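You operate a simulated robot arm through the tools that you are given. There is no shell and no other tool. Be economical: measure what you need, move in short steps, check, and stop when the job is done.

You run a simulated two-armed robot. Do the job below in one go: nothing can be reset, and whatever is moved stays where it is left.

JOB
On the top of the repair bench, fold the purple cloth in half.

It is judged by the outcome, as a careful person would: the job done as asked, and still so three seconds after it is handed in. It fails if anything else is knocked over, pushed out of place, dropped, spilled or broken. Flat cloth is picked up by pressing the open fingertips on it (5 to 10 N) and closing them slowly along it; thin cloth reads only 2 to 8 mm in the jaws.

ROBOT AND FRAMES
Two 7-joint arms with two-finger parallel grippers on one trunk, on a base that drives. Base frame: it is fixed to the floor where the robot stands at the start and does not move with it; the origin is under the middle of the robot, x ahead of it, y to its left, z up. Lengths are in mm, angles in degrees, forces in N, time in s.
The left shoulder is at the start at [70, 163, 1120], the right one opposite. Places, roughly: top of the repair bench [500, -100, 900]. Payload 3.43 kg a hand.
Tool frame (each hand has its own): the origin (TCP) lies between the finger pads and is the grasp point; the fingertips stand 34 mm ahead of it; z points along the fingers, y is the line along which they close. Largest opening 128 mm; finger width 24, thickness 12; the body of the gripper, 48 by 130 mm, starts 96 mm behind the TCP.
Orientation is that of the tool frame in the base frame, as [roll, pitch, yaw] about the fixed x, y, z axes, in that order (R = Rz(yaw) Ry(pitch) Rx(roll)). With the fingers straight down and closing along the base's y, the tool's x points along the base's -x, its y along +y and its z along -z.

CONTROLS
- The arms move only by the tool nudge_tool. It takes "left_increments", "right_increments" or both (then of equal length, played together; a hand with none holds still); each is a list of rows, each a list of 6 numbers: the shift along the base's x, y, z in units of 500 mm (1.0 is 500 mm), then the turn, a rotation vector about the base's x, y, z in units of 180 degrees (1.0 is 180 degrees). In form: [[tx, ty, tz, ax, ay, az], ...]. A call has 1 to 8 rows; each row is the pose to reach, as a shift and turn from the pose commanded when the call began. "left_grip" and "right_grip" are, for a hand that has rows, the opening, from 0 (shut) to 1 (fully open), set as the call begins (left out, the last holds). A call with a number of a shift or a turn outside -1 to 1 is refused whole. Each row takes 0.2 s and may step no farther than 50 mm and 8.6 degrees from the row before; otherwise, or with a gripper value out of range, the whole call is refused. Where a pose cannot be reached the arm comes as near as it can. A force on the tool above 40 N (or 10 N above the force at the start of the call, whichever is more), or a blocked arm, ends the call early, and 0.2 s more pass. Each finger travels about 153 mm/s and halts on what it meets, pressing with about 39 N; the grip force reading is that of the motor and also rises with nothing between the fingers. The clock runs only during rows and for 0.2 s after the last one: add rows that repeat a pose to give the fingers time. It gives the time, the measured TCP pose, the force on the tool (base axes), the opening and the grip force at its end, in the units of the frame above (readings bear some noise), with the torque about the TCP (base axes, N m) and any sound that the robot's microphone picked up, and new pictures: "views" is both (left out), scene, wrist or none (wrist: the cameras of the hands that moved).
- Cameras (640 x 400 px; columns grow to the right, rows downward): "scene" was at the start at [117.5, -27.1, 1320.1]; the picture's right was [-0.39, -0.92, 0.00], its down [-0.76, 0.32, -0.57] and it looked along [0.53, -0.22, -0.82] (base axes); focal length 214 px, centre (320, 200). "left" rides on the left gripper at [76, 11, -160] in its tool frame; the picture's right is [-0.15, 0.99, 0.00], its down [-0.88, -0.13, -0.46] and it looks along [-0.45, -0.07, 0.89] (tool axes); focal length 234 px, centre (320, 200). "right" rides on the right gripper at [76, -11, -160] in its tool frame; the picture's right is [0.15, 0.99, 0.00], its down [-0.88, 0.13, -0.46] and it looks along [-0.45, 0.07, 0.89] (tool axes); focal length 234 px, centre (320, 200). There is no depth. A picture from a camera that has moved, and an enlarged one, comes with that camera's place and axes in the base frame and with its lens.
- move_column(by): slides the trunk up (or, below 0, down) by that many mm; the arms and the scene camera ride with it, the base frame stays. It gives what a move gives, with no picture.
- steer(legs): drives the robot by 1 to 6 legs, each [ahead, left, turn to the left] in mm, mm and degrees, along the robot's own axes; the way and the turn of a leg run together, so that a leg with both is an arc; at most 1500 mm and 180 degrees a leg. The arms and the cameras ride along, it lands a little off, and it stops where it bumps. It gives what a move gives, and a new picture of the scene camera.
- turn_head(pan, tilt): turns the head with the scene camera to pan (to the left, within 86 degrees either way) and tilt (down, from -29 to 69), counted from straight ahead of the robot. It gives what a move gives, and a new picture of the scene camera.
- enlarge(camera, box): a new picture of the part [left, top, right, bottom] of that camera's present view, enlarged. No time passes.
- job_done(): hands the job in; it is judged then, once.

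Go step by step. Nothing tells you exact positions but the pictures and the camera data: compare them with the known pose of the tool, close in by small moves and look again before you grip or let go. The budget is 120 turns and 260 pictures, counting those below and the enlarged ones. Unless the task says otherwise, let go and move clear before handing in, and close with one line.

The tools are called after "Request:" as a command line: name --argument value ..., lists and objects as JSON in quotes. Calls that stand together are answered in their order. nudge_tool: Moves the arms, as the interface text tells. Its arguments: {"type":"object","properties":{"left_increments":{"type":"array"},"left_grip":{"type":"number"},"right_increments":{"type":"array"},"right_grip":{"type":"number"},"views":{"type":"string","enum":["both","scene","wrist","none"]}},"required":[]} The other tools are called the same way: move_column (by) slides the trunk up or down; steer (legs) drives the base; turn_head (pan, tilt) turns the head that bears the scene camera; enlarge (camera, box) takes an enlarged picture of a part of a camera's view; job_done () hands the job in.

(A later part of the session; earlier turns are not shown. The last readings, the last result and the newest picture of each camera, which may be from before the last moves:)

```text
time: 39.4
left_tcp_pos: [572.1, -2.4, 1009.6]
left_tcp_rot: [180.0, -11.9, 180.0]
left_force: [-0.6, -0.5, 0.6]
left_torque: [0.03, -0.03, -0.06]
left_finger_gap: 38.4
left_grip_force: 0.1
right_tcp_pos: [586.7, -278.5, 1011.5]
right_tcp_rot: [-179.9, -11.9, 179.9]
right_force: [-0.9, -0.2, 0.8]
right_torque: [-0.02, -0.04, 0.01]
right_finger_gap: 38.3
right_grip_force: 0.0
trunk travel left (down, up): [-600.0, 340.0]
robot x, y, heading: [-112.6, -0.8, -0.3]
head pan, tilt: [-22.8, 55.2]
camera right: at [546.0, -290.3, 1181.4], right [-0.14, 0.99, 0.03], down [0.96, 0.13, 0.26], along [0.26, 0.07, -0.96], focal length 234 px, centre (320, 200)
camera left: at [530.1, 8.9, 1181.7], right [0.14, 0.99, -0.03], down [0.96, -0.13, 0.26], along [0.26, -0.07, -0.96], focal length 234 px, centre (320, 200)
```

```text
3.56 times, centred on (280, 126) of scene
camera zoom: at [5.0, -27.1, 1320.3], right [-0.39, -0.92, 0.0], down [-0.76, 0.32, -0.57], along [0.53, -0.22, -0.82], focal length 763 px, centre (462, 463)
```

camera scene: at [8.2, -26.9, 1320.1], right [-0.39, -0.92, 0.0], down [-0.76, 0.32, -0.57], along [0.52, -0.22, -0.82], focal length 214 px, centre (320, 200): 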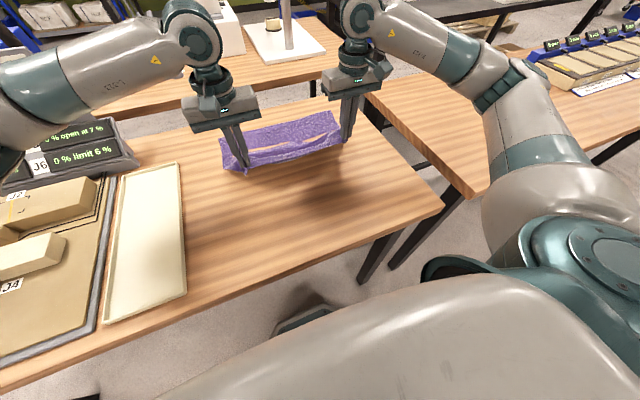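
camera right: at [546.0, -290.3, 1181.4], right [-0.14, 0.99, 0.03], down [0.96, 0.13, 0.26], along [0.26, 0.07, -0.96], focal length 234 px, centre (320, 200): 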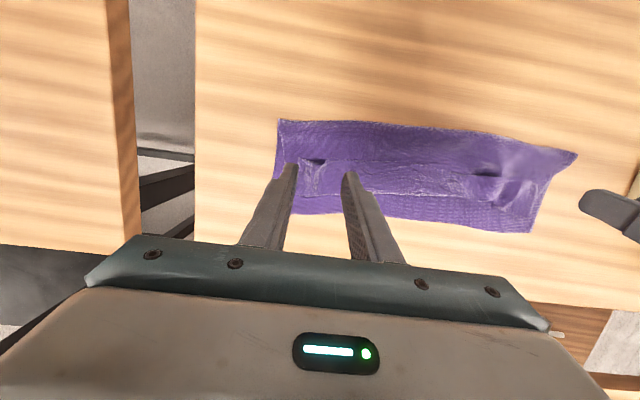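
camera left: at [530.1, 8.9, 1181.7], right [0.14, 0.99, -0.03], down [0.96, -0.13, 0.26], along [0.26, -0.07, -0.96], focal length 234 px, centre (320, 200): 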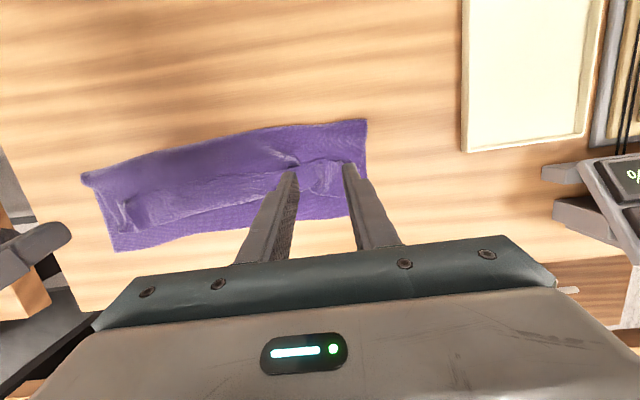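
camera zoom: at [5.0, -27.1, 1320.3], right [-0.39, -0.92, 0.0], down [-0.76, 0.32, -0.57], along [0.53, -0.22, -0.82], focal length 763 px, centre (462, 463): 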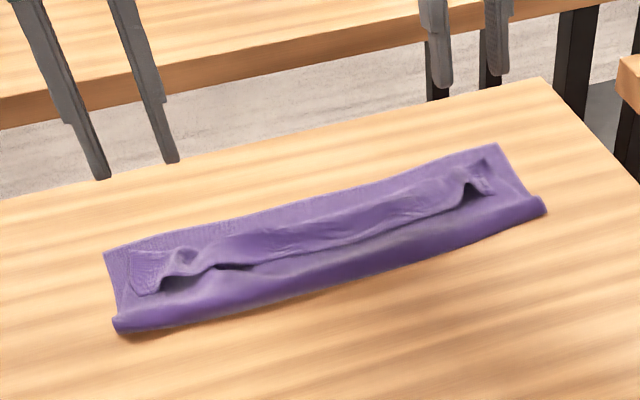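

Nicely folded, except the free edge is a lip turned back toward me (edge x≈565, crest ≈628, far edge ≈640). I'll position both hands on my side of it, fingers open ~80 mm and leaning back, to slide under the lip and flip it forward.

Request:
nudge_tool --left_increments '[[-0.03, -0.003, 0, 0, -0.04, 0], [-0.06, -0.006, 0, 0, -0.08, 0], [-0.09, -0.01, -0.02, 0, -0.12, 0], [-0.128, -0.016, -0.04, 0, -0.16, 0], [-0.128, -0.016, -0.06, 0, -0.2, 0], [-0.128, -0.016, -0.08, 0, -0.24, 0], [-0.128, -0.016, -0.1, 0, -0.26, 0]]' --right_increments '[[-0.03, 0.02, 0, 0, -0.04, 0], [-0.06, 0.04, 0, 0, -0.08, 0], [-0.1, 0.06, -0.02, 0, -0.12, 0], [-0.154, 0.078, -0.04, 0, -0.16, 0], [-0.154, 0.078, -0.06, 0, -0.2, 0], [-0.154, 0.078, -0.08, 0, -0.24, 0], [-0.154, 0.078, -0.1, 0, -0.26, 0]]' --left_grip 0.62 --right_grip 0.62 --views "wrist"

Request:
enlarge --camera "scene" --box '[190, 70, 370, 182]'

```text
time: 41.0
left_tcp_pos: [509.8, -9.3, 956.7]
left_tcp_rot: [-179.9, 34.8, -179.9]
left_force: [0.5, -0.3, 0.0]
left_torque: [0.02, -0.01, 0.01]
left_finger_gap: 79.5
left_grip_force: 0.0
right_tcp_pos: [514.2, -240.3, 960.0]
right_tcp_rot: [180.0, 34.8, 179.8]
right_force: [-0.5, 0.0, -0.3]
right_torque: [0.0, 0.03, -0.03]
right_finger_gap: 79.5
right_grip_force: 0.0
trunk travel left (down, up): [-600.0, 340.0]
robot x, y, heading: [-110.8, 1.3, -0.4]
head pan, tilt: [-22.8, 55.2]
camera right: at [359.2, -252.2, 1046.2], right [-0.12, 0.99, -0.08], down [0.46, 0.13, 0.88], along [0.88, 0.07, -0.47], focal length 234 px, centre (320, 200)
camera left: at [356.4, 0.5, 1045.1], right [0.12, 0.99, 0.08], down [0.46, -0.13, 0.88], along [0.88, -0.07, -0.47], focal length 234 px, centre (320, 200)
```

right: 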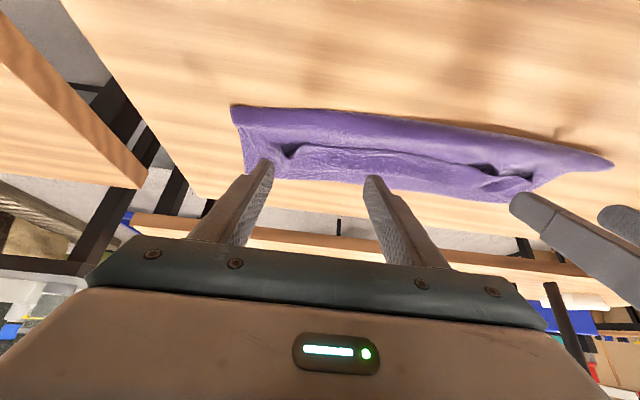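
left: 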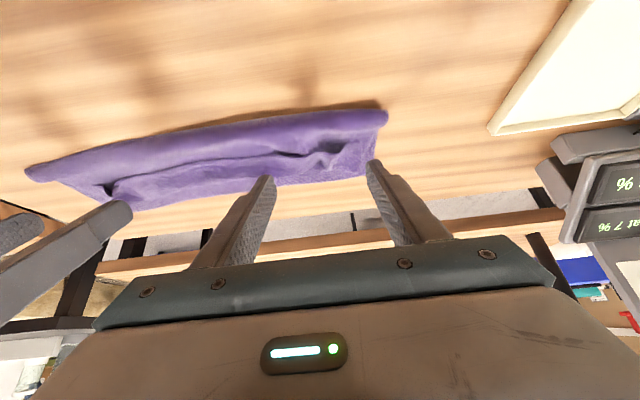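

```text
3.56 times, centred on (280, 126) of scene
camera zoom: at [7.9, -27.3, 1320.2], right [-0.39, -0.92, 0.0], down [-0.76, 0.32, -0.57], along [0.52, -0.22, -0.82], focal length 763 px, centre (462, 463)
```

zoom: 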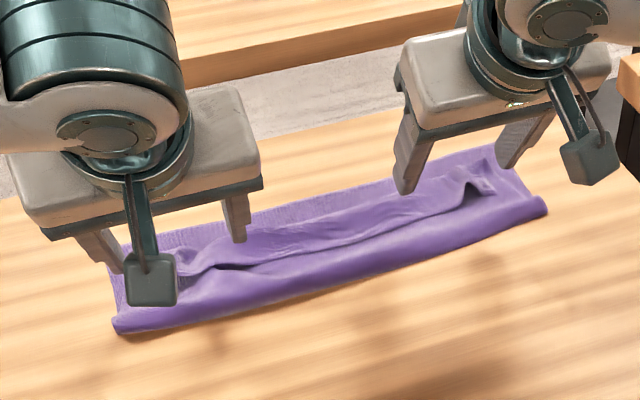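

The lip has open pockets at the old pinch spots (left ≈(560,−3), right ≈(579,−275)). I'll bring closed, vertical fingers just on my side of these pockets, then push the edge up and over forward.

Request:
nudge_tool --left_increments '[[0.01, 0.003, 0, 0, 0.04, 0], [0.02, 0.006, 0, 0, 0.08, 0], [0.03, 0.01, 0, 0, 0.12, 0], [0.04, 0.014, 0, 0, 0.16, 0], [0.046, 0.014, -0.02, 0, 0.194, 0], [0.046, 0.014, -0.06, 0, 0.194, 0]]' --right_increments '[[0.01, -0.02, 0, 0, 0.04, 0], [0.02, -0.04, 0, 0, 0.08, 0], [0.03, -0.06, 0, 0, 0.12, 0], [0.05, -0.07, 0, 0, 0.16, 0], [0.06, -0.07, -0.02, 0, 0.194, 0], [0.06, -0.07, -0.06, 0, 0.194, 0]]' --left_grip 0 --right_grip 0 --views "wrist"

Request:
enlarge --camera "left" --box '[220, 110, 420, 235]'

Request:
enlarge --camera "right" --box '[220, 110, 420, 235]'

```text
time: 42.4
left_tcp_pos: [535.4, -2.4, 926.7]
left_tcp_rot: [180.0, -0.2, 180.0]
left_force: [-0.8, -0.1, 0.8]
left_torque: [-0.04, -0.03, -0.02]
left_finger_gap: 0.0
left_grip_force: 32.9
right_tcp_pos: [544.5, -275.5, 929.4]
right_tcp_rot: [180.0, -0.3, -179.9]
right_force: [-0.2, -0.4, 0.0]
right_torque: [0.03, 0.04, 0.0]
right_finger_gap: 0.1
right_grip_force: 33.2
trunk travel left (down, up): [-600.0, 340.0]
robot x, y, heading: [-109.6, 1.2, -0.1]
head pan, tilt: [-22.8, 55.2]
camera right: at [468.1, -287.1, 1087.7], right [-0.15, 0.99, 0.0], down [0.88, 0.13, 0.45], along [0.45, 0.07, -0.89], focal length 234 px, centre (320, 200)
camera left: at [459.0, 8.2, 1088.1], right [0.15, 0.99, 0.0], down [0.88, -0.13, 0.45], along [0.45, -0.07, -0.89], focal length 234 px, centre (320, 200)
```

right: 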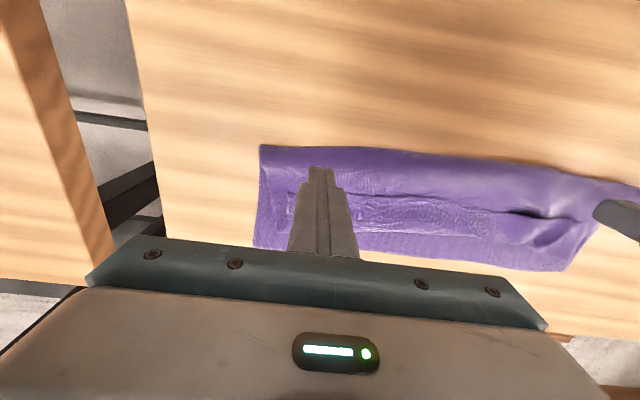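
left: 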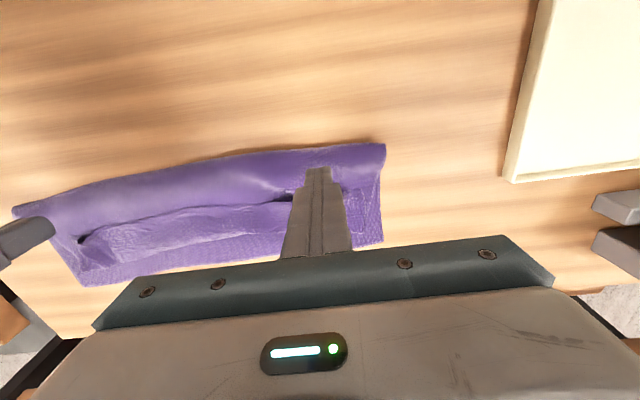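

```text
3.20 times, centred on (320, 172) of left
camera zoom: at [459.0, 8.2, 1088.1], right [0.15, 0.99, 0.0], down [0.88, -0.13, 0.45], along [0.45, -0.07, -0.89], focal length 749 px, centre (320, 288)
```

zoom: 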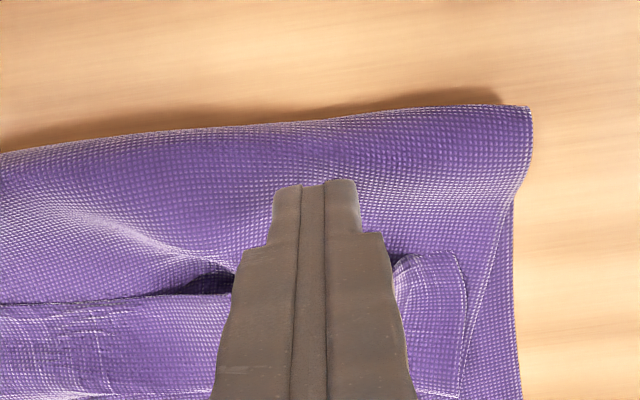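

```text
3.20 times, centred on (320, 172) of right
camera zoom: at [468.1, -287.1, 1087.7], right [-0.15, 0.99, 0.0], down [0.88, 0.13, 0.45], along [0.45, 0.07, -0.89], focal length 749 px, centre (320, 288)
```

zoom: 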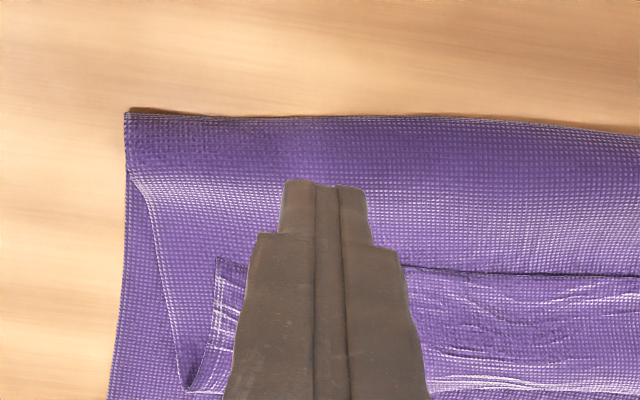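

Clear view: lip edge at x≈560 (left) and ≈570 (right), just ahead of my fingertips. Lowering to just above the under layer and pushing forward.

Request:
nudge_tool --left_increments '[[0, 0, -0.03, 0, 0, 0], [0, 0, -0.048, 0, 0, 0], [0.03, 0, -0.048, 0, 0, 0], [0.06, 0, -0.046, 0, 0, 0], [0.09, 0, -0.042, 0, 0, 0], [0.12, 0, -0.036, 0, 0, 0]]' --right_increments '[[0, 0, -0.03, 0, 0, 0], [0, 0, -0.052, 0, 0, 0], [0.03, 0, -0.052, 0, 0, 0], [0.06, 0, -0.05, 0, 0, 0], [0.09, 0, -0.046, 0, 0, 0], [0.12, 0, -0.04, 0, 0, 0]]' --views "wrist"

Request:
enlarge --camera "scene" --box '[190, 70, 370, 182]'

```text
time: 43.8
left_tcp_pos: [594.3, -3.1, 908.7]
left_tcp_rot: [-179.9, -0.2, -180.0]
left_force: [1.3, -0.3, -1.1]
left_torque: [-0.02, 0.02, -0.05]
left_finger_gap: 0.0
left_grip_force: 32.7
right_tcp_pos: [604.8, -275.2, 909.2]
right_tcp_rot: [180.0, -0.2, -179.9]
right_force: [0.2, -0.6, -0.2]
right_torque: [0.0, 0.0, 0.0]
right_finger_gap: 0.0
right_grip_force: 32.6
trunk travel left (down, up): [-600.0, 340.0]
robot x, y, heading: [-109.6, 2.1, -0.2]
head pan, tilt: [-22.8, 55.2]
camera right: at [528.7, -286.4, 1067.3], right [-0.15, 0.99, 0.0], down [0.88, 0.13, 0.45], along [0.45, 0.07, -0.89], focal length 234 px, centre (320, 200)
camera left: at [519.4, 8.0, 1069.9], right [0.15, 0.99, 0.0], down [0.88, -0.13, 0.45], along [0.45, -0.07, -0.89], focal length 234 px, centre (320, 200)
```

right: 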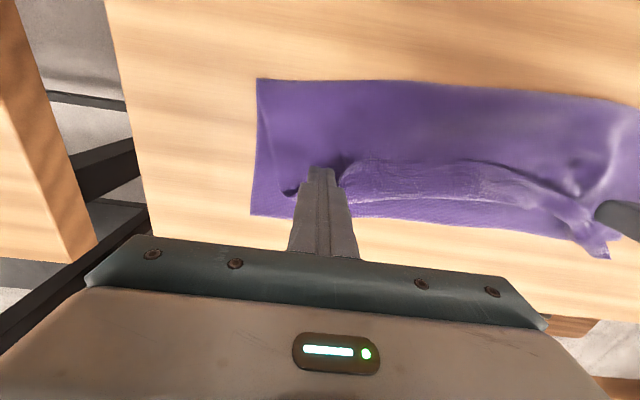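
left: 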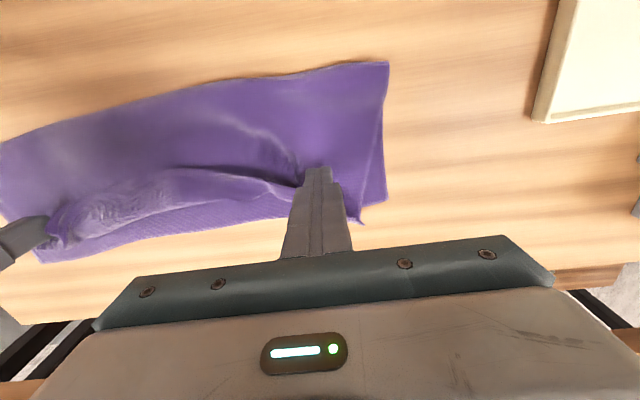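

```text
3.56 times, centred on (280, 126) of scene
camera zoom: at [8.3, -27.2, 1320.0], right [-0.39, -0.92, 0.0], down [-0.76, 0.32, -0.57], along [0.52, -0.22, -0.82], focal length 763 px, centre (462, 463)
```

zoom: 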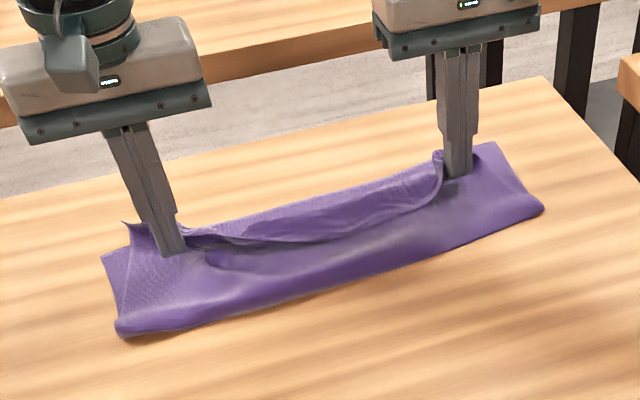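

The lip is standing up and going over. Pushing on forward with a slight rise.

Request:
nudge_tool --left_increments '[[0.03, 0, 0.0, 0, 0, 0], [0.06, 0, 0.004, 0, 0, 0], [0.09, 0, 0.008, 0, 0, 0], [0.11, 0, 0.012, 0, 0, 0], [0.11, 0, 0.03, 0, 0, 0]]' --right_increments '[[0.03, 0, 0.0, 0, 0, 0], [0.05, 0, 0.004, 0, 0, 0], [0.07, 0, 0.008, 0, 0, 0], [0.09, 0, 0.012, 0, 0, 0], [0.09, 0, 0.03, 0, 0, 0]]' --views "wrist"

Request:
enlarge --camera "scene" --box '[190, 70, 370, 182]'

```text
time: 45.0
left_tcp_pos: [649.7, -1.9, 925.1]
left_tcp_rot: [179.9, -0.1, -179.9]
left_force: [-0.3, 0.8, 0.3]
left_torque: [0.03, -0.01, -0.01]
left_finger_gap: 0.0
left_grip_force: 33.2
right_tcp_pos: [647.2, -275.8, 925.3]
right_tcp_rot: [179.9, -0.3, 179.9]
right_force: [0.5, -0.3, 0.3]
right_torque: [-0.03, 0.03, 0.03]
right_finger_gap: 0.0
right_grip_force: 32.9
trunk travel left (down, up): [-600.0, 340.0]
robot x, y, heading: [-105.2, 0.1, 0.0]
head pan, tilt: [-22.8, 55.2]
camera right: at [571.8, -286.8, 1083.3], right [-0.15, 0.99, 0.0], down [0.88, 0.13, 0.45], along [0.45, 0.07, -0.89], focal length 234 px, centre (320, 200)
camera left: at [573.1, 8.6, 1085.5], right [0.15, 0.99, 0.0], down [0.88, -0.13, 0.45], along [0.45, -0.07, -0.89], focal length 234 px, centre (320, 200)
```

right: 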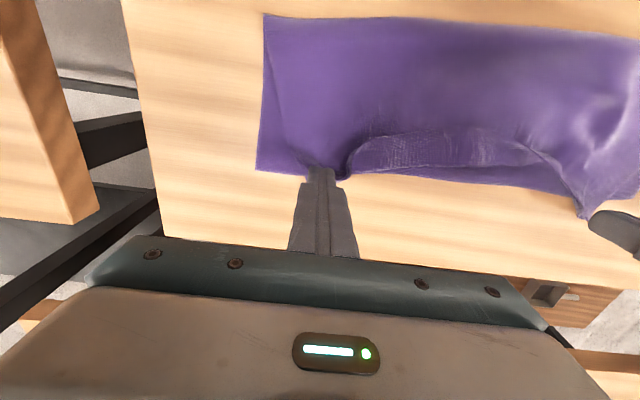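
left: 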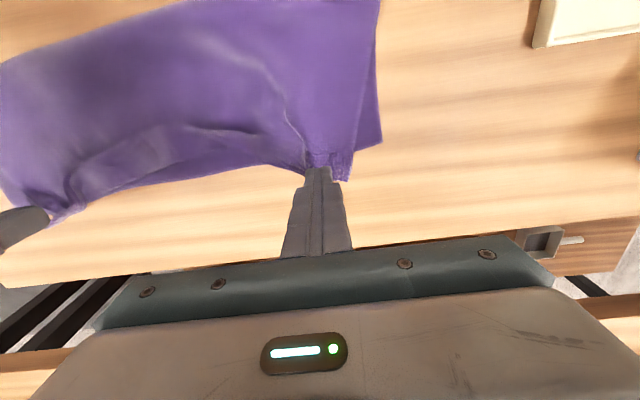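

```text
3.56 times, centred on (280, 126) of scene
camera zoom: at [6.6, -27.1, 1320.2], right [-0.39, -0.92, 0.0], down [-0.76, 0.32, -0.57], along [0.53, -0.22, -0.82], focal length 763 px, centre (462, 463)
```

zoom: 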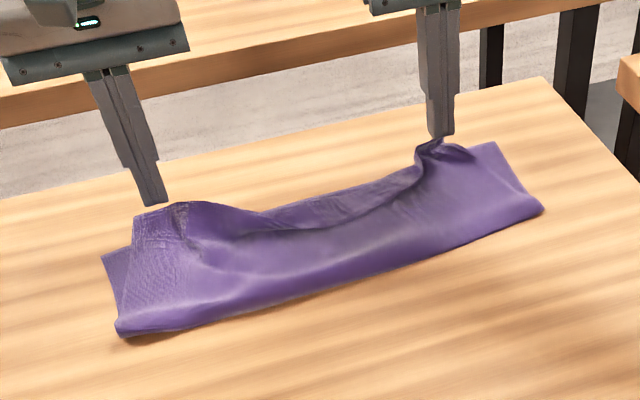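

The left corner has flipped fully; the right is standing. I'll lift clear and look.

Request:
nudge_tool --left_increments '[[0.0, 0, 0.05, 0, 0, 0], [-0.04, 0, 0.12, 0, 0, 0], [-0.12, 0, 0.16, 0, 0, 0], [-0.2, 0, 0.2, 0, 0, 0]]' --right_increments '[[0.0, 0, 0.05, 0, 0, 0], [-0.04, 0, 0.12, 0, 0, 0], [-0.12, 0, 0.16, 0, 0, 0], [-0.2, 0, 0.2, 0, 0, 0]]' --views "wrist"

Request:
enlarge --camera "scene" --box '[190, 70, 370, 182]'

```text
time: 46.0
left_tcp_pos: [550.2, -3.5, 1026.9]
left_tcp_rot: [179.9, 0.0, -180.0]
left_force: [-0.2, 0.6, 1.0]
left_torque: [0.02, -0.02, -0.01]
left_finger_gap: 0.0
left_grip_force: 32.9
right_tcp_pos: [545.1, -276.6, 1025.3]
right_tcp_rot: [-180.0, -0.1, 179.9]
right_force: [0.2, 0.3, -0.1]
right_torque: [-0.02, -0.01, 0.0]
right_finger_gap: 0.2
right_grip_force: 33.1
trunk travel left (down, up): [-600.0, 340.0]
robot x, y, heading: [-111.0, 0.2, -0.0]
head pan, tilt: [-22.8, 55.2]
camera right: at [469.4, -286.9, 1183.1], right [-0.15, 0.99, 0.0], down [0.88, 0.13, 0.45], along [0.45, 0.07, -0.89], focal length 234 px, centre (320, 200)
camera left: at [473.3, 6.8, 1186.6], right [0.15, 0.99, 0.0], down [0.88, -0.13, 0.46], along [0.45, -0.07, -0.89], focal length 234 px, centre (320, 200)
```

right: 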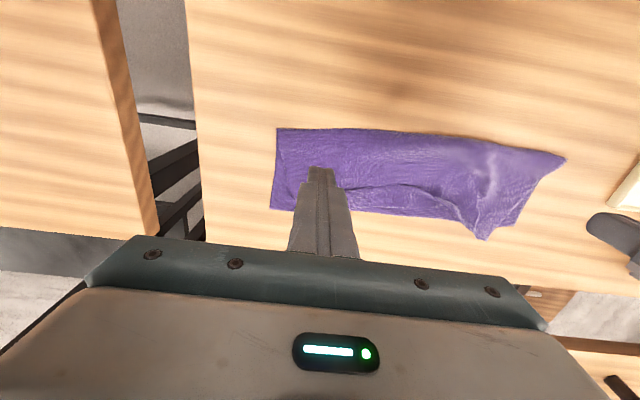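
left: 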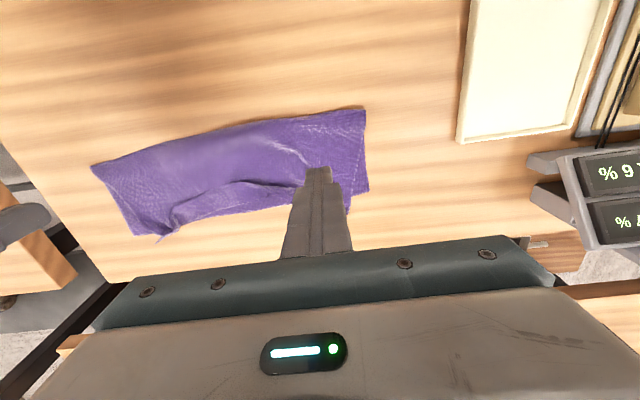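

```text
3.56 times, centred on (280, 126) of scene
camera zoom: at [4.7, -27.3, 1320.4], right [-0.39, -0.92, 0.0], down [-0.76, 0.32, -0.57], along [0.53, -0.22, -0.82], focal length 763 px, centre (462, 463)
```

zoom: 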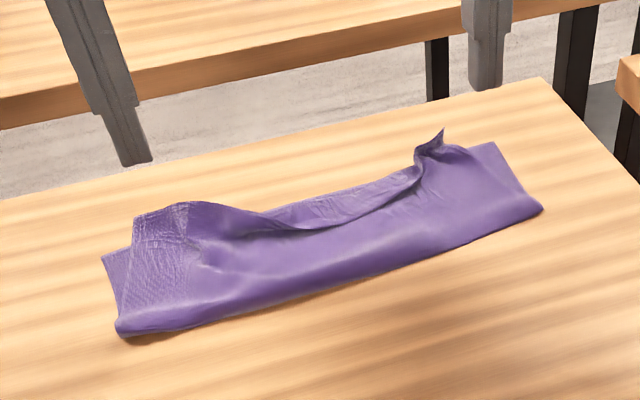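

Left corner and edge are over; the middle stretch and right corner remain. I'll move the left hand aside and use the right hand, fingers open 90 mm, to push the middle of the lip over.

Request:
nudge_tool --left_increments '[[-0.03, 0.04, 0, 0, 0, 0], [-0.06, 0.08, 0, 0, 0, 0], [-0.1, 0.12, 0, 0, 0, 0], [-0.13, 0.16, 0, 0, 0, 0], [-0.13, 0.16, 0, 0, 0, 0], [-0.13, 0.16, 0, 0, 0, 0]]' --right_increments '[[0.0, 0.07, 0, 0, 0, 0], [0.0, 0.15, 0, 0, 0, 0], [0.0, 0.22, 0, 0, 0, 0], [0.02, 0.293, -0.04, 0, 0, 0], [0.02, 0.293, -0.12, 0, 0, 0], [0.02, 0.293, -0.2, 0, 0, 0]]' --right_grip 0.7 --views "wrist"

Request:
enlarge --camera "right" --box '[170, 100, 470, 288]'

```text
time: 47.4
left_tcp_pos: [486.6, 78.7, 1026.0]
left_tcp_rot: [-180.0, -0.1, -180.0]
left_force: [0.5, -0.1, -0.7]
left_torque: [0.02, 0.0, -0.01]
left_finger_gap: 0.2
left_grip_force: 33.5
right_tcp_pos: [557.9, -129.5, 925.1]
right_tcp_rot: [-179.9, -0.4, 179.9]
right_force: [-1.0, -0.6, 0.2]
right_torque: [0.02, 0.02, 0.02]
right_finger_gap: 89.8
right_grip_force: 0.1
trunk travel left (down, up): [-600.0, 340.0]
robot x, y, heading: [-109.9, -4.1, 0.1]
head pan, tilt: [-22.8, 55.2]
camera right: at [482.8, -140.4, 1083.0], right [-0.15, 0.99, 0.0], down [0.88, 0.13, 0.45], along [0.45, 0.07, -0.89], focal length 234 px, centre (320, 200)
camera left: at [410.6, 89.6, 1185.2], right [0.15, 0.99, 0.0], down [0.88, -0.13, 0.45], along [0.45, -0.07, -0.89], focal length 234 px, centre (320, 200)
```

right: 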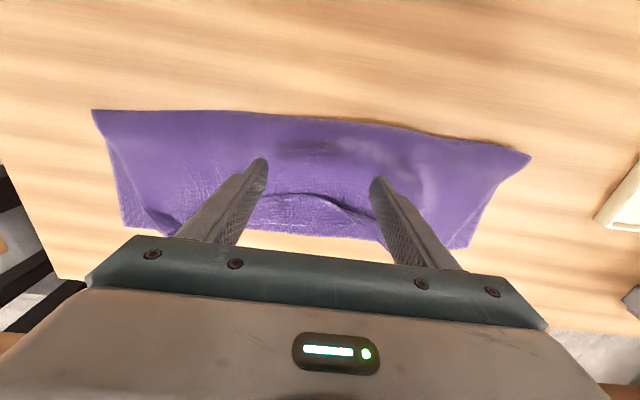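
left: 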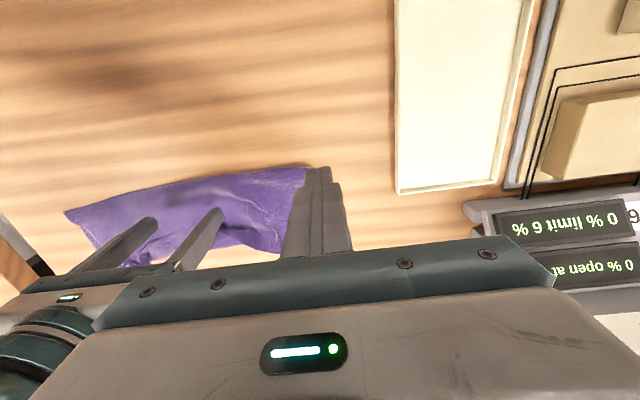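

```text
2.13 times, centred on (320, 194) of right
camera zoom: at [482.8, -140.4, 1083.0], right [-0.15, 0.99, 0.0], down [0.88, 0.13, 0.45], along [0.45, 0.07, -0.89], focal length 498 px, centre (320, 213)
```

zoom: 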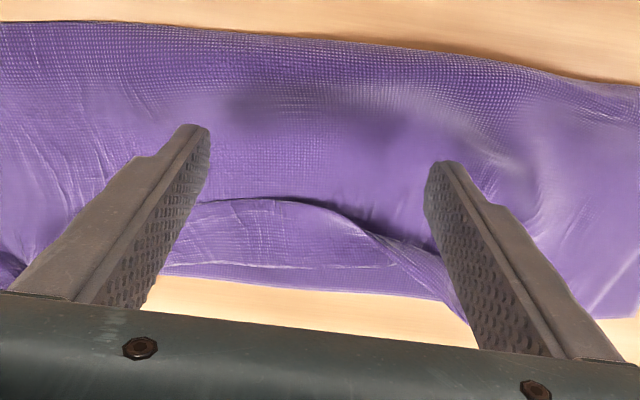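

The middle edge is at x≈586 with a raised spot. Narrowing the fingers to ~50 mm, lowering and pushing.

Request:
nudge_tool --right_increments '[[0, 0, -0.03, 0, 0, 0], [0, 0, -0.05, 0, 0, 0], [0.04, 0, -0.05, 0, 0, 0], [0.08, 0, -0.048, 0, 0, 0], [0.12, 0, -0.042, 0, 0, 0], [0.16, 0, -0.03, 0, 0, 0], [0.18, 0, -0.02, 0, 0, 0]]' --right_grip 0.4 --views "wrist"

Request:
enlarge --camera "scene" --box '[190, 70, 370, 182]'

```text
time: 49.0
left_tcp_pos: [486.1, 78.8, 1025.8]
left_tcp_rot: [-180.0, -0.2, 179.9]
left_force: [0.1, -0.2, -0.4]
left_torque: [0.02, 0.06, -0.01]
left_finger_gap: 0.0
left_grip_force: 33.1
right_tcp_pos: [648.6, -128.2, 913.9]
right_tcp_rot: [-180.0, -0.2, 179.9]
right_force: [0.0, 0.3, 0.2]
right_torque: [0.01, 0.01, -0.01]
right_finger_gap: 51.1
right_grip_force: 0.1
trunk travel left (down, up): [-600.0, 340.0]
robot x, y, heading: [-108.4, 1.6, -0.3]
head pan, tilt: [-22.8, 55.2]
camera right: at [573.0, -140.4, 1073.1], right [-0.15, 0.99, 0.0], down [0.88, 0.13, 0.45], along [0.45, 0.07, -0.89], focal length 234 px, centre (320, 200)
```

right: 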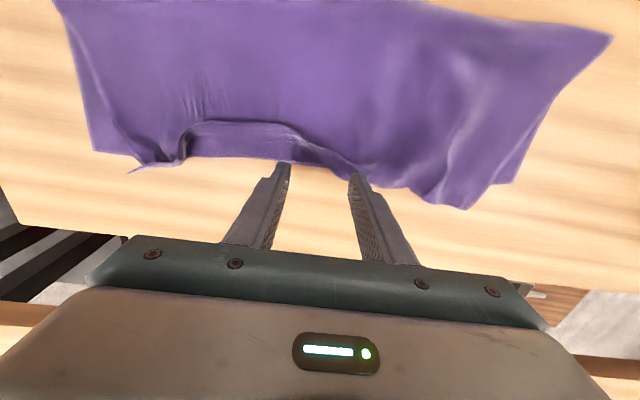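

```text
3.56 times, centred on (280, 126) of scene
camera zoom: at [7.5, -27.1, 1320.1], right [-0.39, -0.92, 0.0], down [-0.76, 0.32, -0.57], along [0.53, -0.22, -0.82], focal length 763 px, centre (462, 463)
```

zoom: 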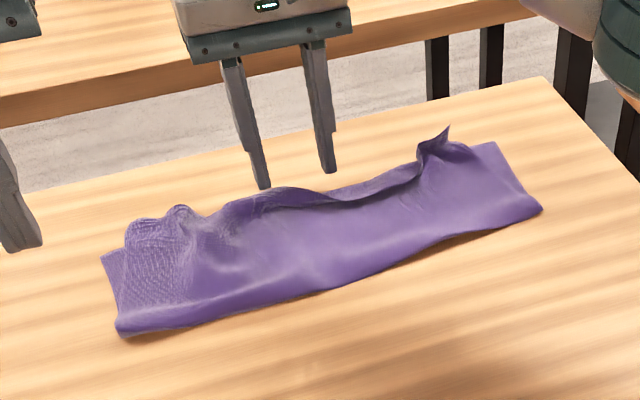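

The middle went over. Repeating the push toward the right at y≈−220.

Request:
nudge_tool --right_increments '[[0, 0, 0.08, 0, 0, 0], [-0.06, -0.06, 0.1, 0, 0, 0], [-0.12, -0.12, 0.1, 0, 0, 0], [-0.14, -0.18, 0.06, 0, 0, 0], [-0.14, -0.18, -0.015, 0, 0, 0], [-0.14, -0.18, -0.026, 0, 0, 0]]' --views "none"

Request:
nudge_tool --right_increments '[[0.04, 0, 0, 0, 0, 0], [0.08, 0, 0.004, 0, 0, 0], [0.12, 0, 0.01, 0, 0, 0], [0.15, 0, 0.02, 0, 0, 0], [0.15, 0, 0.1, 0, 0, 0], [0.1, 0, 0.16, 0, 0, 0]]' --views "wrist"

Request:
enlarge --camera "scene" --box '[190, 70, 370, 182]'

```text
time: 50.4
left_tcp_pos: [486.7, 78.7, 1025.7]
left_tcp_rot: [180.0, -0.1, -180.0]
left_force: [0.1, 0.5, 0.4]
left_torque: [-0.02, -0.04, 0.0]
left_finger_gap: 0.1
left_grip_force: 32.7
right_tcp_pos: [577.0, -220.6, 901.8]
right_tcp_rot: [180.0, -0.1, 179.9]
right_force: [-0.8, 0.1, 0.0]
right_torque: [-0.03, -0.01, -0.03]
right_finger_gap: 51.1
right_grip_force: 0.0
trunk travel left (down, up): [-600.0, 340.0]
robot x, y, heading: [-109.2, 0.4, 0.1]
head pan, tilt: [-22.8, 55.2]
```

```text
time: 51.8
left_tcp_pos: [485.4, 78.3, 1025.9]
left_tcp_rot: [-180.0, -0.2, -179.9]
left_force: [-0.8, -0.4, 0.7]
left_torque: [-0.02, -0.02, -0.01]
left_finger_gap: 0.0
left_grip_force: 32.9
right_tcp_pos: [625.2, -219.5, 982.6]
right_tcp_rot: [179.8, -0.2, 179.9]
right_force: [0.5, -0.1, 0.5]
right_torque: [0.02, -0.03, -0.03]
right_finger_gap: 51.3
right_grip_force: 0.1
trunk travel left (down, up): [-600.0, 340.0]
robot x, y, heading: [-109.8, -0.6, -0.1]
head pan, tilt: [-22.8, 55.2]
camera right: at [549.5, -230.9, 1140.2], right [-0.15, 0.99, 0.0], down [0.88, 0.13, 0.45], along [0.45, 0.07, -0.89], focal length 234 px, centre (320, 200)
```

right: 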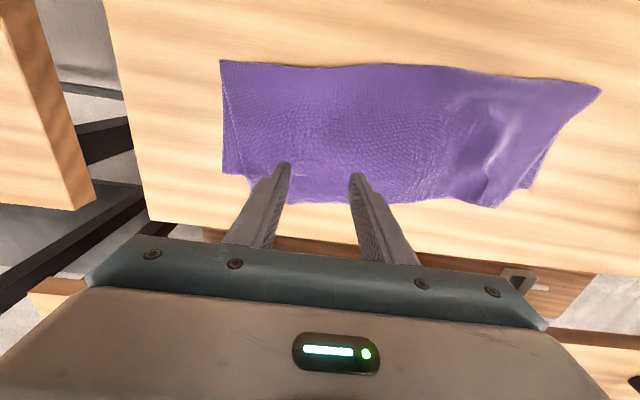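

```text
3.56 times, centred on (280, 126) of scene
camera zoom: at [6.2, -28.0, 1320.2], right [-0.39, -0.92, 0.0], down [-0.76, 0.32, -0.57], along [0.53, -0.22, -0.82], focal length 763 px, centre (462, 463)
```

zoom: 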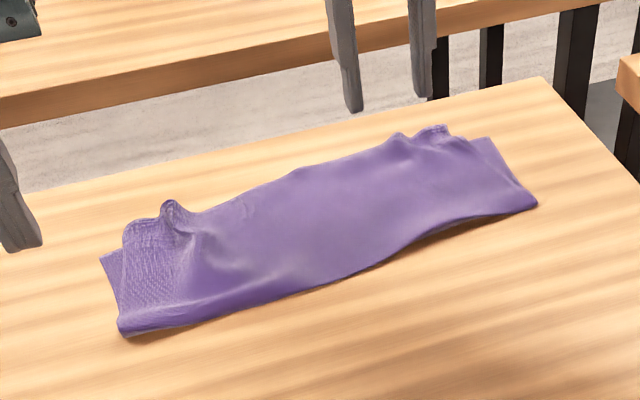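

The whole lip is now over. I'll move the right hand clear to see the full result.

Request:
nudge_tool --right_increments '[[-0.08, -0.06, 0.04, 0, 0, 0], [-0.16, -0.12, 0.06, 0, 0, 0], [-0.24, -0.18, 0.08, 0, 0, 0], [-0.32, -0.22, 0.08, 0, 0, 0]]' --views "wrist"

Request:
enlarge --camera "scene" --box '[200, 80, 360, 180]'

```text
refused: row 1 steps farther than a row can; nothing moved
```

```text
4.00 times, centred on (280, 130) of scene
camera zoom: at [6.2, -28.0, 1320.2], right [-0.39, -0.92, 0.0], down [-0.76, 0.32, -0.57], along [0.53, -0.22, -0.82], focal length 858 px, centre (480, 480)
```

zoom: 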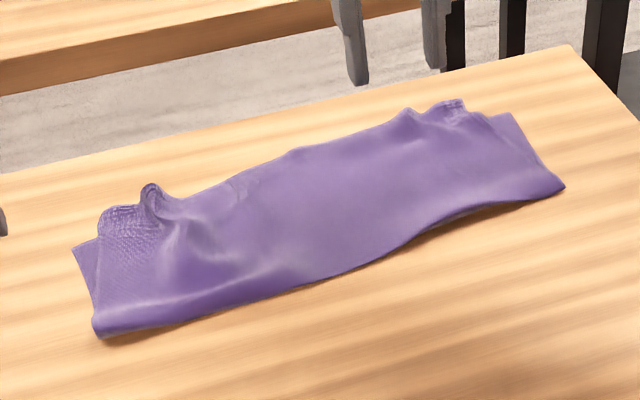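

Result so far: fold line x≈514–545, but the top overhangs the far edge by about 35 mm and the bend is still a puffy tube. I'll back off for a clear view, then tidy the alignment.

Request:
nudge_tool --left_increments '[[0.05, -0.04, 0.02, 0, 0, 0], [0.1, -0.08, 0.04, 0, 0, 0], [0.1, -0.08, 0.04, 0, 0, 0]]' --right_increments '[[-0.04, -0.04, 0.06, 0, 0, 0], [-0.08, -0.08, 0.1, 0, 0, 0], [-0.12, -0.12, 0.12, 0, 0, 0]]' --views "wrist"

Request:
enlarge --camera "right" --box '[220, 60, 620, 260]'

Request:
enlarge --camera "left" --box '[60, 60, 460, 260]'

```text
time: 52.6
left_tcp_pos: [534.7, 37.1, 1045.0]
left_tcp_rot: [-180.0, -0.2, -180.0]
left_force: [0.7, -0.1, 0.8]
left_torque: [0.01, 0.0, 0.05]
left_finger_gap: 0.0
left_grip_force: 33.3
right_tcp_pos: [566.9, -279.2, 1043.9]
right_tcp_rot: [-180.0, -0.1, -180.0]
right_force: [0.1, 0.4, 1.2]
right_torque: [0.02, -0.03, -0.01]
right_finger_gap: 51.3
right_grip_force: 0.1
trunk travel left (down, up): [-600.0, 340.0]
robot x, y, heading: [-110.6, 1.3, 0.2]
head pan, tilt: [-22.8, 55.2]
camera right: at [491.5, -290.6, 1201.7], right [-0.15, 0.99, 0.0], down [0.88, 0.13, 0.45], along [0.45, 0.07, -0.89], focal length 234 px, centre (320, 200)
camera left: at [458.1, 47.8, 1205.7], right [0.15, 0.99, 0.0], down [0.88, -0.13, 0.45], along [0.45, -0.07, -0.89], focal length 234 px, centre (320, 200)
```

right: 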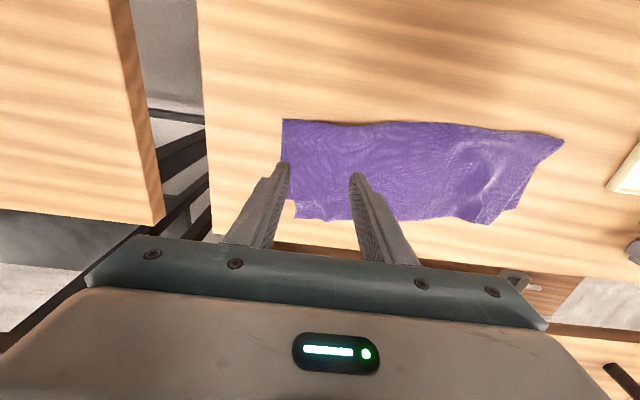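
left: 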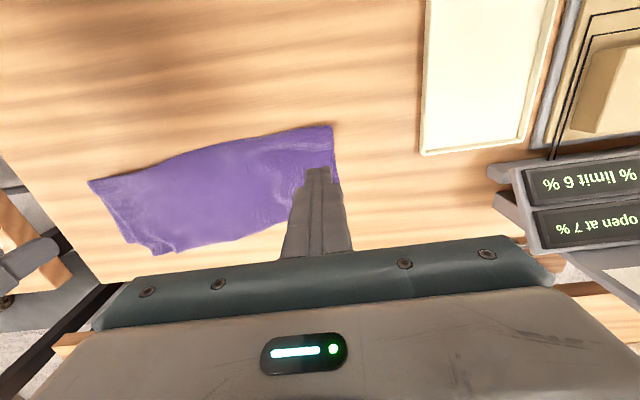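

```text
1.60 times, centred on (420, 160) of right
camera zoom: at [491.5, -290.6, 1201.7], right [-0.15, 0.99, 0.0], down [0.88, 0.13, 0.45], along [0.45, 0.07, -0.89], focal length 375 px, centre (160, 264)
```

zoom: 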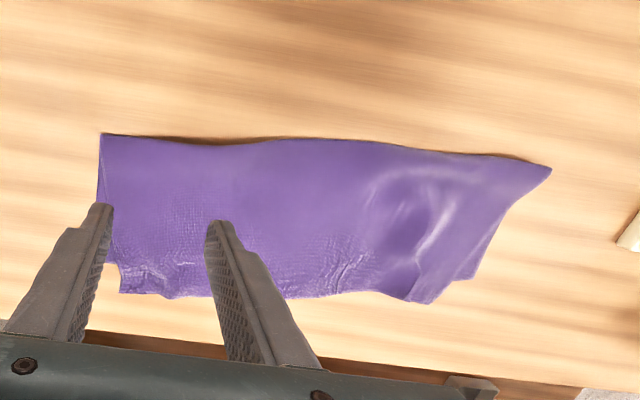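

```text
1.60 times, centred on (260, 160) of left
camera zoom: at [458.1, 47.8, 1205.7], right [0.15, 0.99, 0.0], down [0.88, -0.13, 0.45], along [0.45, -0.07, -0.89], focal length 375 px, centre (416, 264)
```

zoom: 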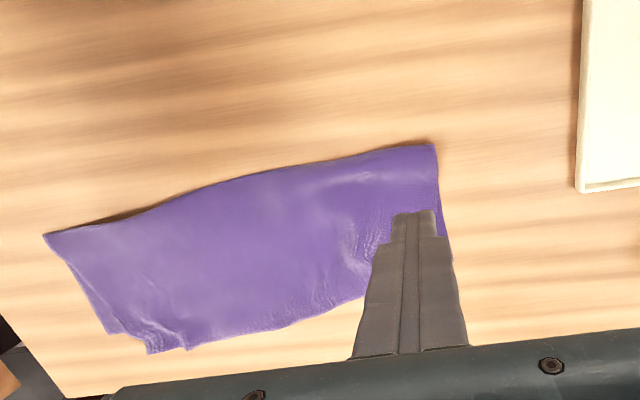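

Measured: bottom half ≈119 mm deep, top half ≈150 mm, everything rotated a few degrees — an overhang of about 32 mm lying on bare table. I'll press lightly on that overhang strip with both hands and drag the top layer ~15 mm back so the edges match better.

Request:
nudge_tool --left_increments '[[0.06, -0.03, 0, 0, 0, 0], [0.12, -0.06, -0.03, 0, 0, 0], [0.18, -0.09, -0.07, 0, 0, 0], [0.243, -0.114, -0.12, 0, 0, 0], [0.243, -0.114, -0.2, 0, 0, 0], [0.243, -0.114, -0.27, 0, 0, 0], [0.243, -0.114, -0.285, 0, 0, 0]]' --right_increments '[[0.06, 0, 0, 0, 0, 0], [0.12, 0.005, -0.03, 0, 0, 0], [0.18, 0.01, -0.07, 0, 0, 0], [0.234, 0.018, -0.12, 0, 0, 0], [0.234, 0.018, -0.2, 0, 0, 0], [0.234, 0.018, -0.27, 0, 0, 0], [0.234, 0.018, -0.285, 0, 0, 0]]' --left_grip 0.4 --right_grip 0.4 --views "wrist"

Request:
enlarge --camera "left" --box '[220, 100, 420, 225]'

Request:
enlarge --camera "right" --box '[220, 100, 420, 225]'

```text
time: 54.2
left_tcp_pos: [656.4, -19.4, 902.1]
left_tcp_rot: [179.9, -0.1, -179.9]
left_force: [-0.1, -0.3, 0.0]
left_torque: [0.04, 0.01, -0.01]
left_finger_gap: 51.0
left_grip_force: 0.1
right_tcp_pos: [682.9, -267.9, 899.7]
right_tcp_rot: [-180.0, -0.1, 179.9]
right_force: [-0.7, -0.2, -0.3]
right_torque: [0.02, -0.01, -0.01]
right_finger_gap: 51.3
right_grip_force: 0.2
trunk travel left (down, up): [-600.0, 340.0]
robot x, y, heading: [-108.5, -0.8, -0.0]
head pan, tilt: [-22.8, 55.2]
camera right: at [607.7, -279.5, 1057.1], right [-0.14, 0.99, 0.0], down [0.88, 0.13, 0.45], along [0.45, 0.07, -0.89], focal length 234 px, centre (320, 200)
camera left: at [580.2, -9.4, 1062.2], right [0.15, 0.99, 0.0], down [0.88, -0.13, 0.45], along [0.45, -0.07, -0.89], focal length 234 px, centre (320, 200)
```

right: 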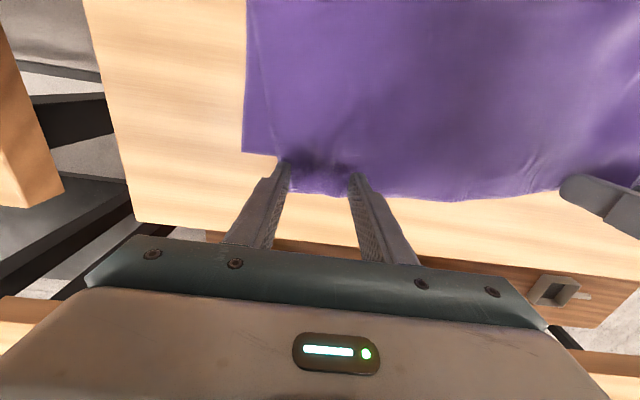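
left: 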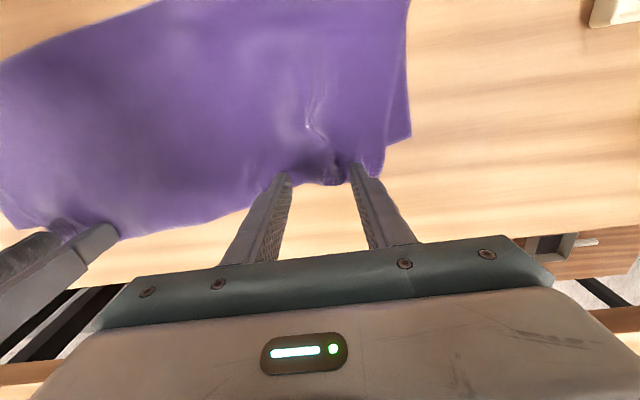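

```text
3.20 times, centred on (320, 162) of left
camera zoom: at [580.2, -9.4, 1062.2], right [0.15, 0.99, 0.0], down [0.88, -0.13, 0.45], along [0.45, -0.07, -0.89], focal length 749 px, centre (320, 320)
```

zoom: 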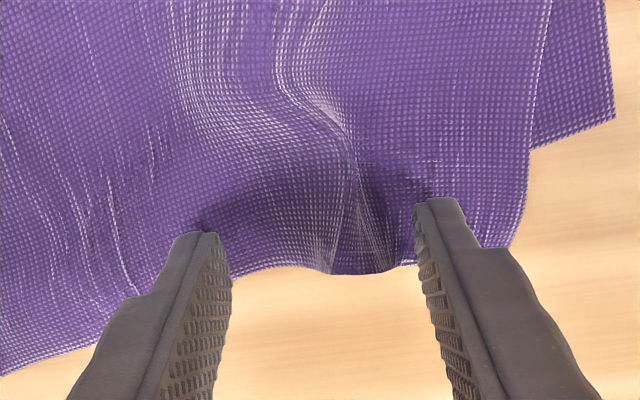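

```text
3.20 times, centred on (320, 162) of right
camera zoom: at [607.7, -279.5, 1057.1], right [-0.14, 0.99, 0.0], down [0.88, 0.13, 0.45], along [0.45, 0.07, -0.89], focal length 749 px, centre (320, 320)
```

zoom: 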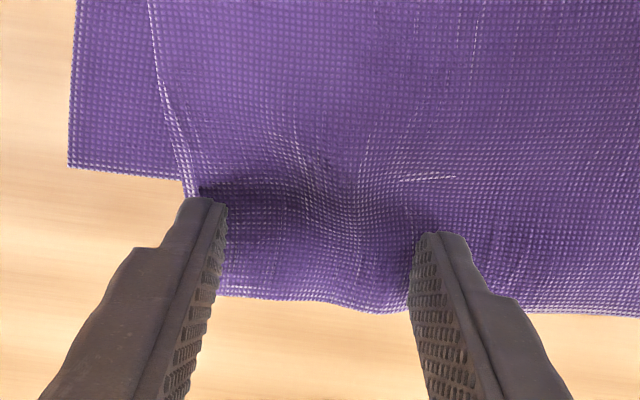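

Fingertips sit on the overhang. Lowering to light contact.

Request:
nudge_tool --left_increments '[[0, 0, -0.006, 0, 0, 0], [0, 0, -0.011, 0, 0, 0], [0, 0, -0.014, 0, 0, 0], [0, 0, -0.014, 0, 0, 0]]' --right_increments '[[0, 0, -0.004, 0, 0, 0], [0, 0, -0.008, 0, 0, 0], [0, 0, -0.01, 0, 0, 0], [0, 0, -0.01, 0, 0, 0]]' --views "none"

```text
time: 55.2
left_tcp_pos: [656.3, -19.6, 894.5]
left_tcp_rot: [-179.9, -0.1, 180.0]
left_force: [1.0, -0.5, 1.8]
left_torque: [-0.02, 0.01, 0.03]
left_finger_gap: 51.1
left_grip_force: 0.0
right_tcp_pos: [683.9, -269.3, 895.5]
right_tcp_rot: [-180.0, -0.1, -180.0]
right_force: [1.4, -0.1, 5.8]
right_torque: [-0.16, 0.08, 0.05]
right_finger_gap: 50.8
right_grip_force: 0.0
trunk travel left (down, up): [-600.0, 340.0]
robot x, y, heading: [-109.7, -4.3, -0.1]
head pan, tilt: [-22.8, 55.2]
```

Light contact on both. Now drag back 16 mm, while opening the fingers a little to spread the puckers.

Request:
nudge_tool --left_increments '[[0, 0, -0.002, 0, 0, 0], [-0.01, 0.006, -0.002, 0, 0, 0], [-0.02, 0.012, -0.002, 0, 0, 0], [-0.03, 0.014, -0.002, 0, 0, 0], [-0.034, 0.014, -0.002, 0, 0, 0]]' --right_increments '[[0, 0, 0, 0, 0, 0], [-0.01, 0, 0, 0, 0, 0], [-0.02, 0, 0, 0, 0, 0], [-0.03, 0, 0, 0, 0, 0], [-0.034, 0, 0, 0, 0, 0]]' --left_grip 0.52 --right_grip 0.5 --views "wrist"

Request:
enlarge --camera "scene" --box '[200, 80, 360, 180]'

```text
time: 56.4
left_tcp_pos: [638.7, -13.8, 896.2]
left_tcp_rot: [-180.0, -0.1, 180.0]
left_force: [3.0, -2.7, 11.5]
left_torque: [-0.08, -0.02, 0.05]
left_finger_gap: 66.2
left_grip_force: 0.1
right_tcp_pos: [666.7, -270.4, 895.4]
right_tcp_rot: [-180.0, -0.1, 179.9]
right_force: [0.6, 2.2, 6.2]
right_torque: [-0.17, 0.04, 0.01]
right_finger_gap: 62.7
right_grip_force: 0.0
trunk travel left (down, up): [-600.0, 340.0]
robot x, y, heading: [-107.1, 2.8, -0.2]
head pan, tilt: [-22.8, 55.2]
camera right: at [590.1, -281.1, 1053.7], right [-0.15, 0.99, 0.0], down [0.88, 0.13, 0.45], along [0.45, 0.07, -0.89], focal length 234 px, centre (320, 200)
camera left: at [561.3, -2.1, 1055.6], right [0.15, 0.99, 0.0], down [0.88, -0.13, 0.45], along [0.45, -0.07, -0.89], focal length 234 px, centre (320, 200)
```

right: 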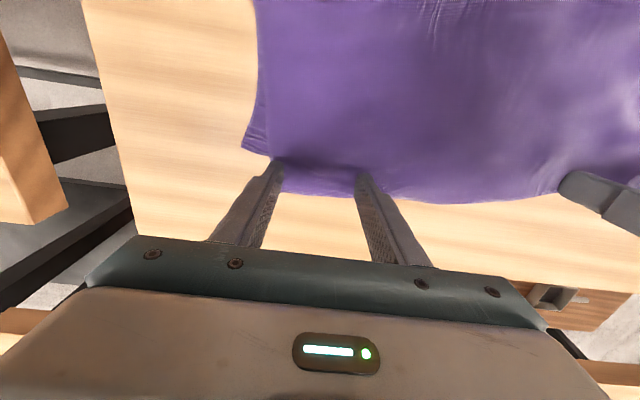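
left: 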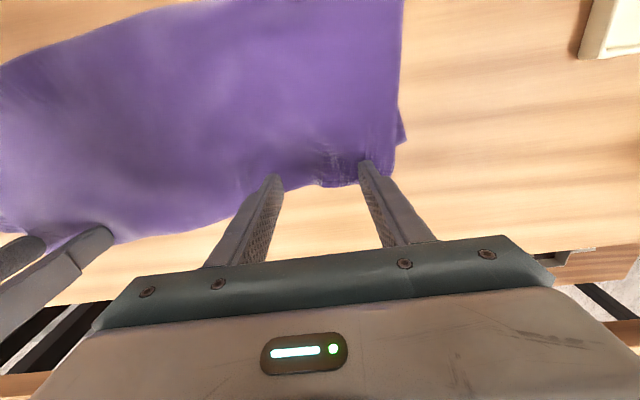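

```text
4.00 times, centred on (280, 130) of scene
camera zoom: at [5.9, -26.9, 1320.4], right [-0.39, -0.92, 0.0], down [-0.76, 0.32, -0.57], along [0.53, -0.22, -0.82], focal length 858 px, centre (480, 480)
```

zoom: 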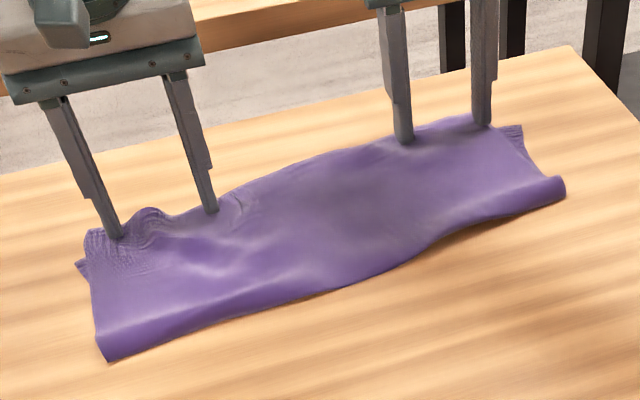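

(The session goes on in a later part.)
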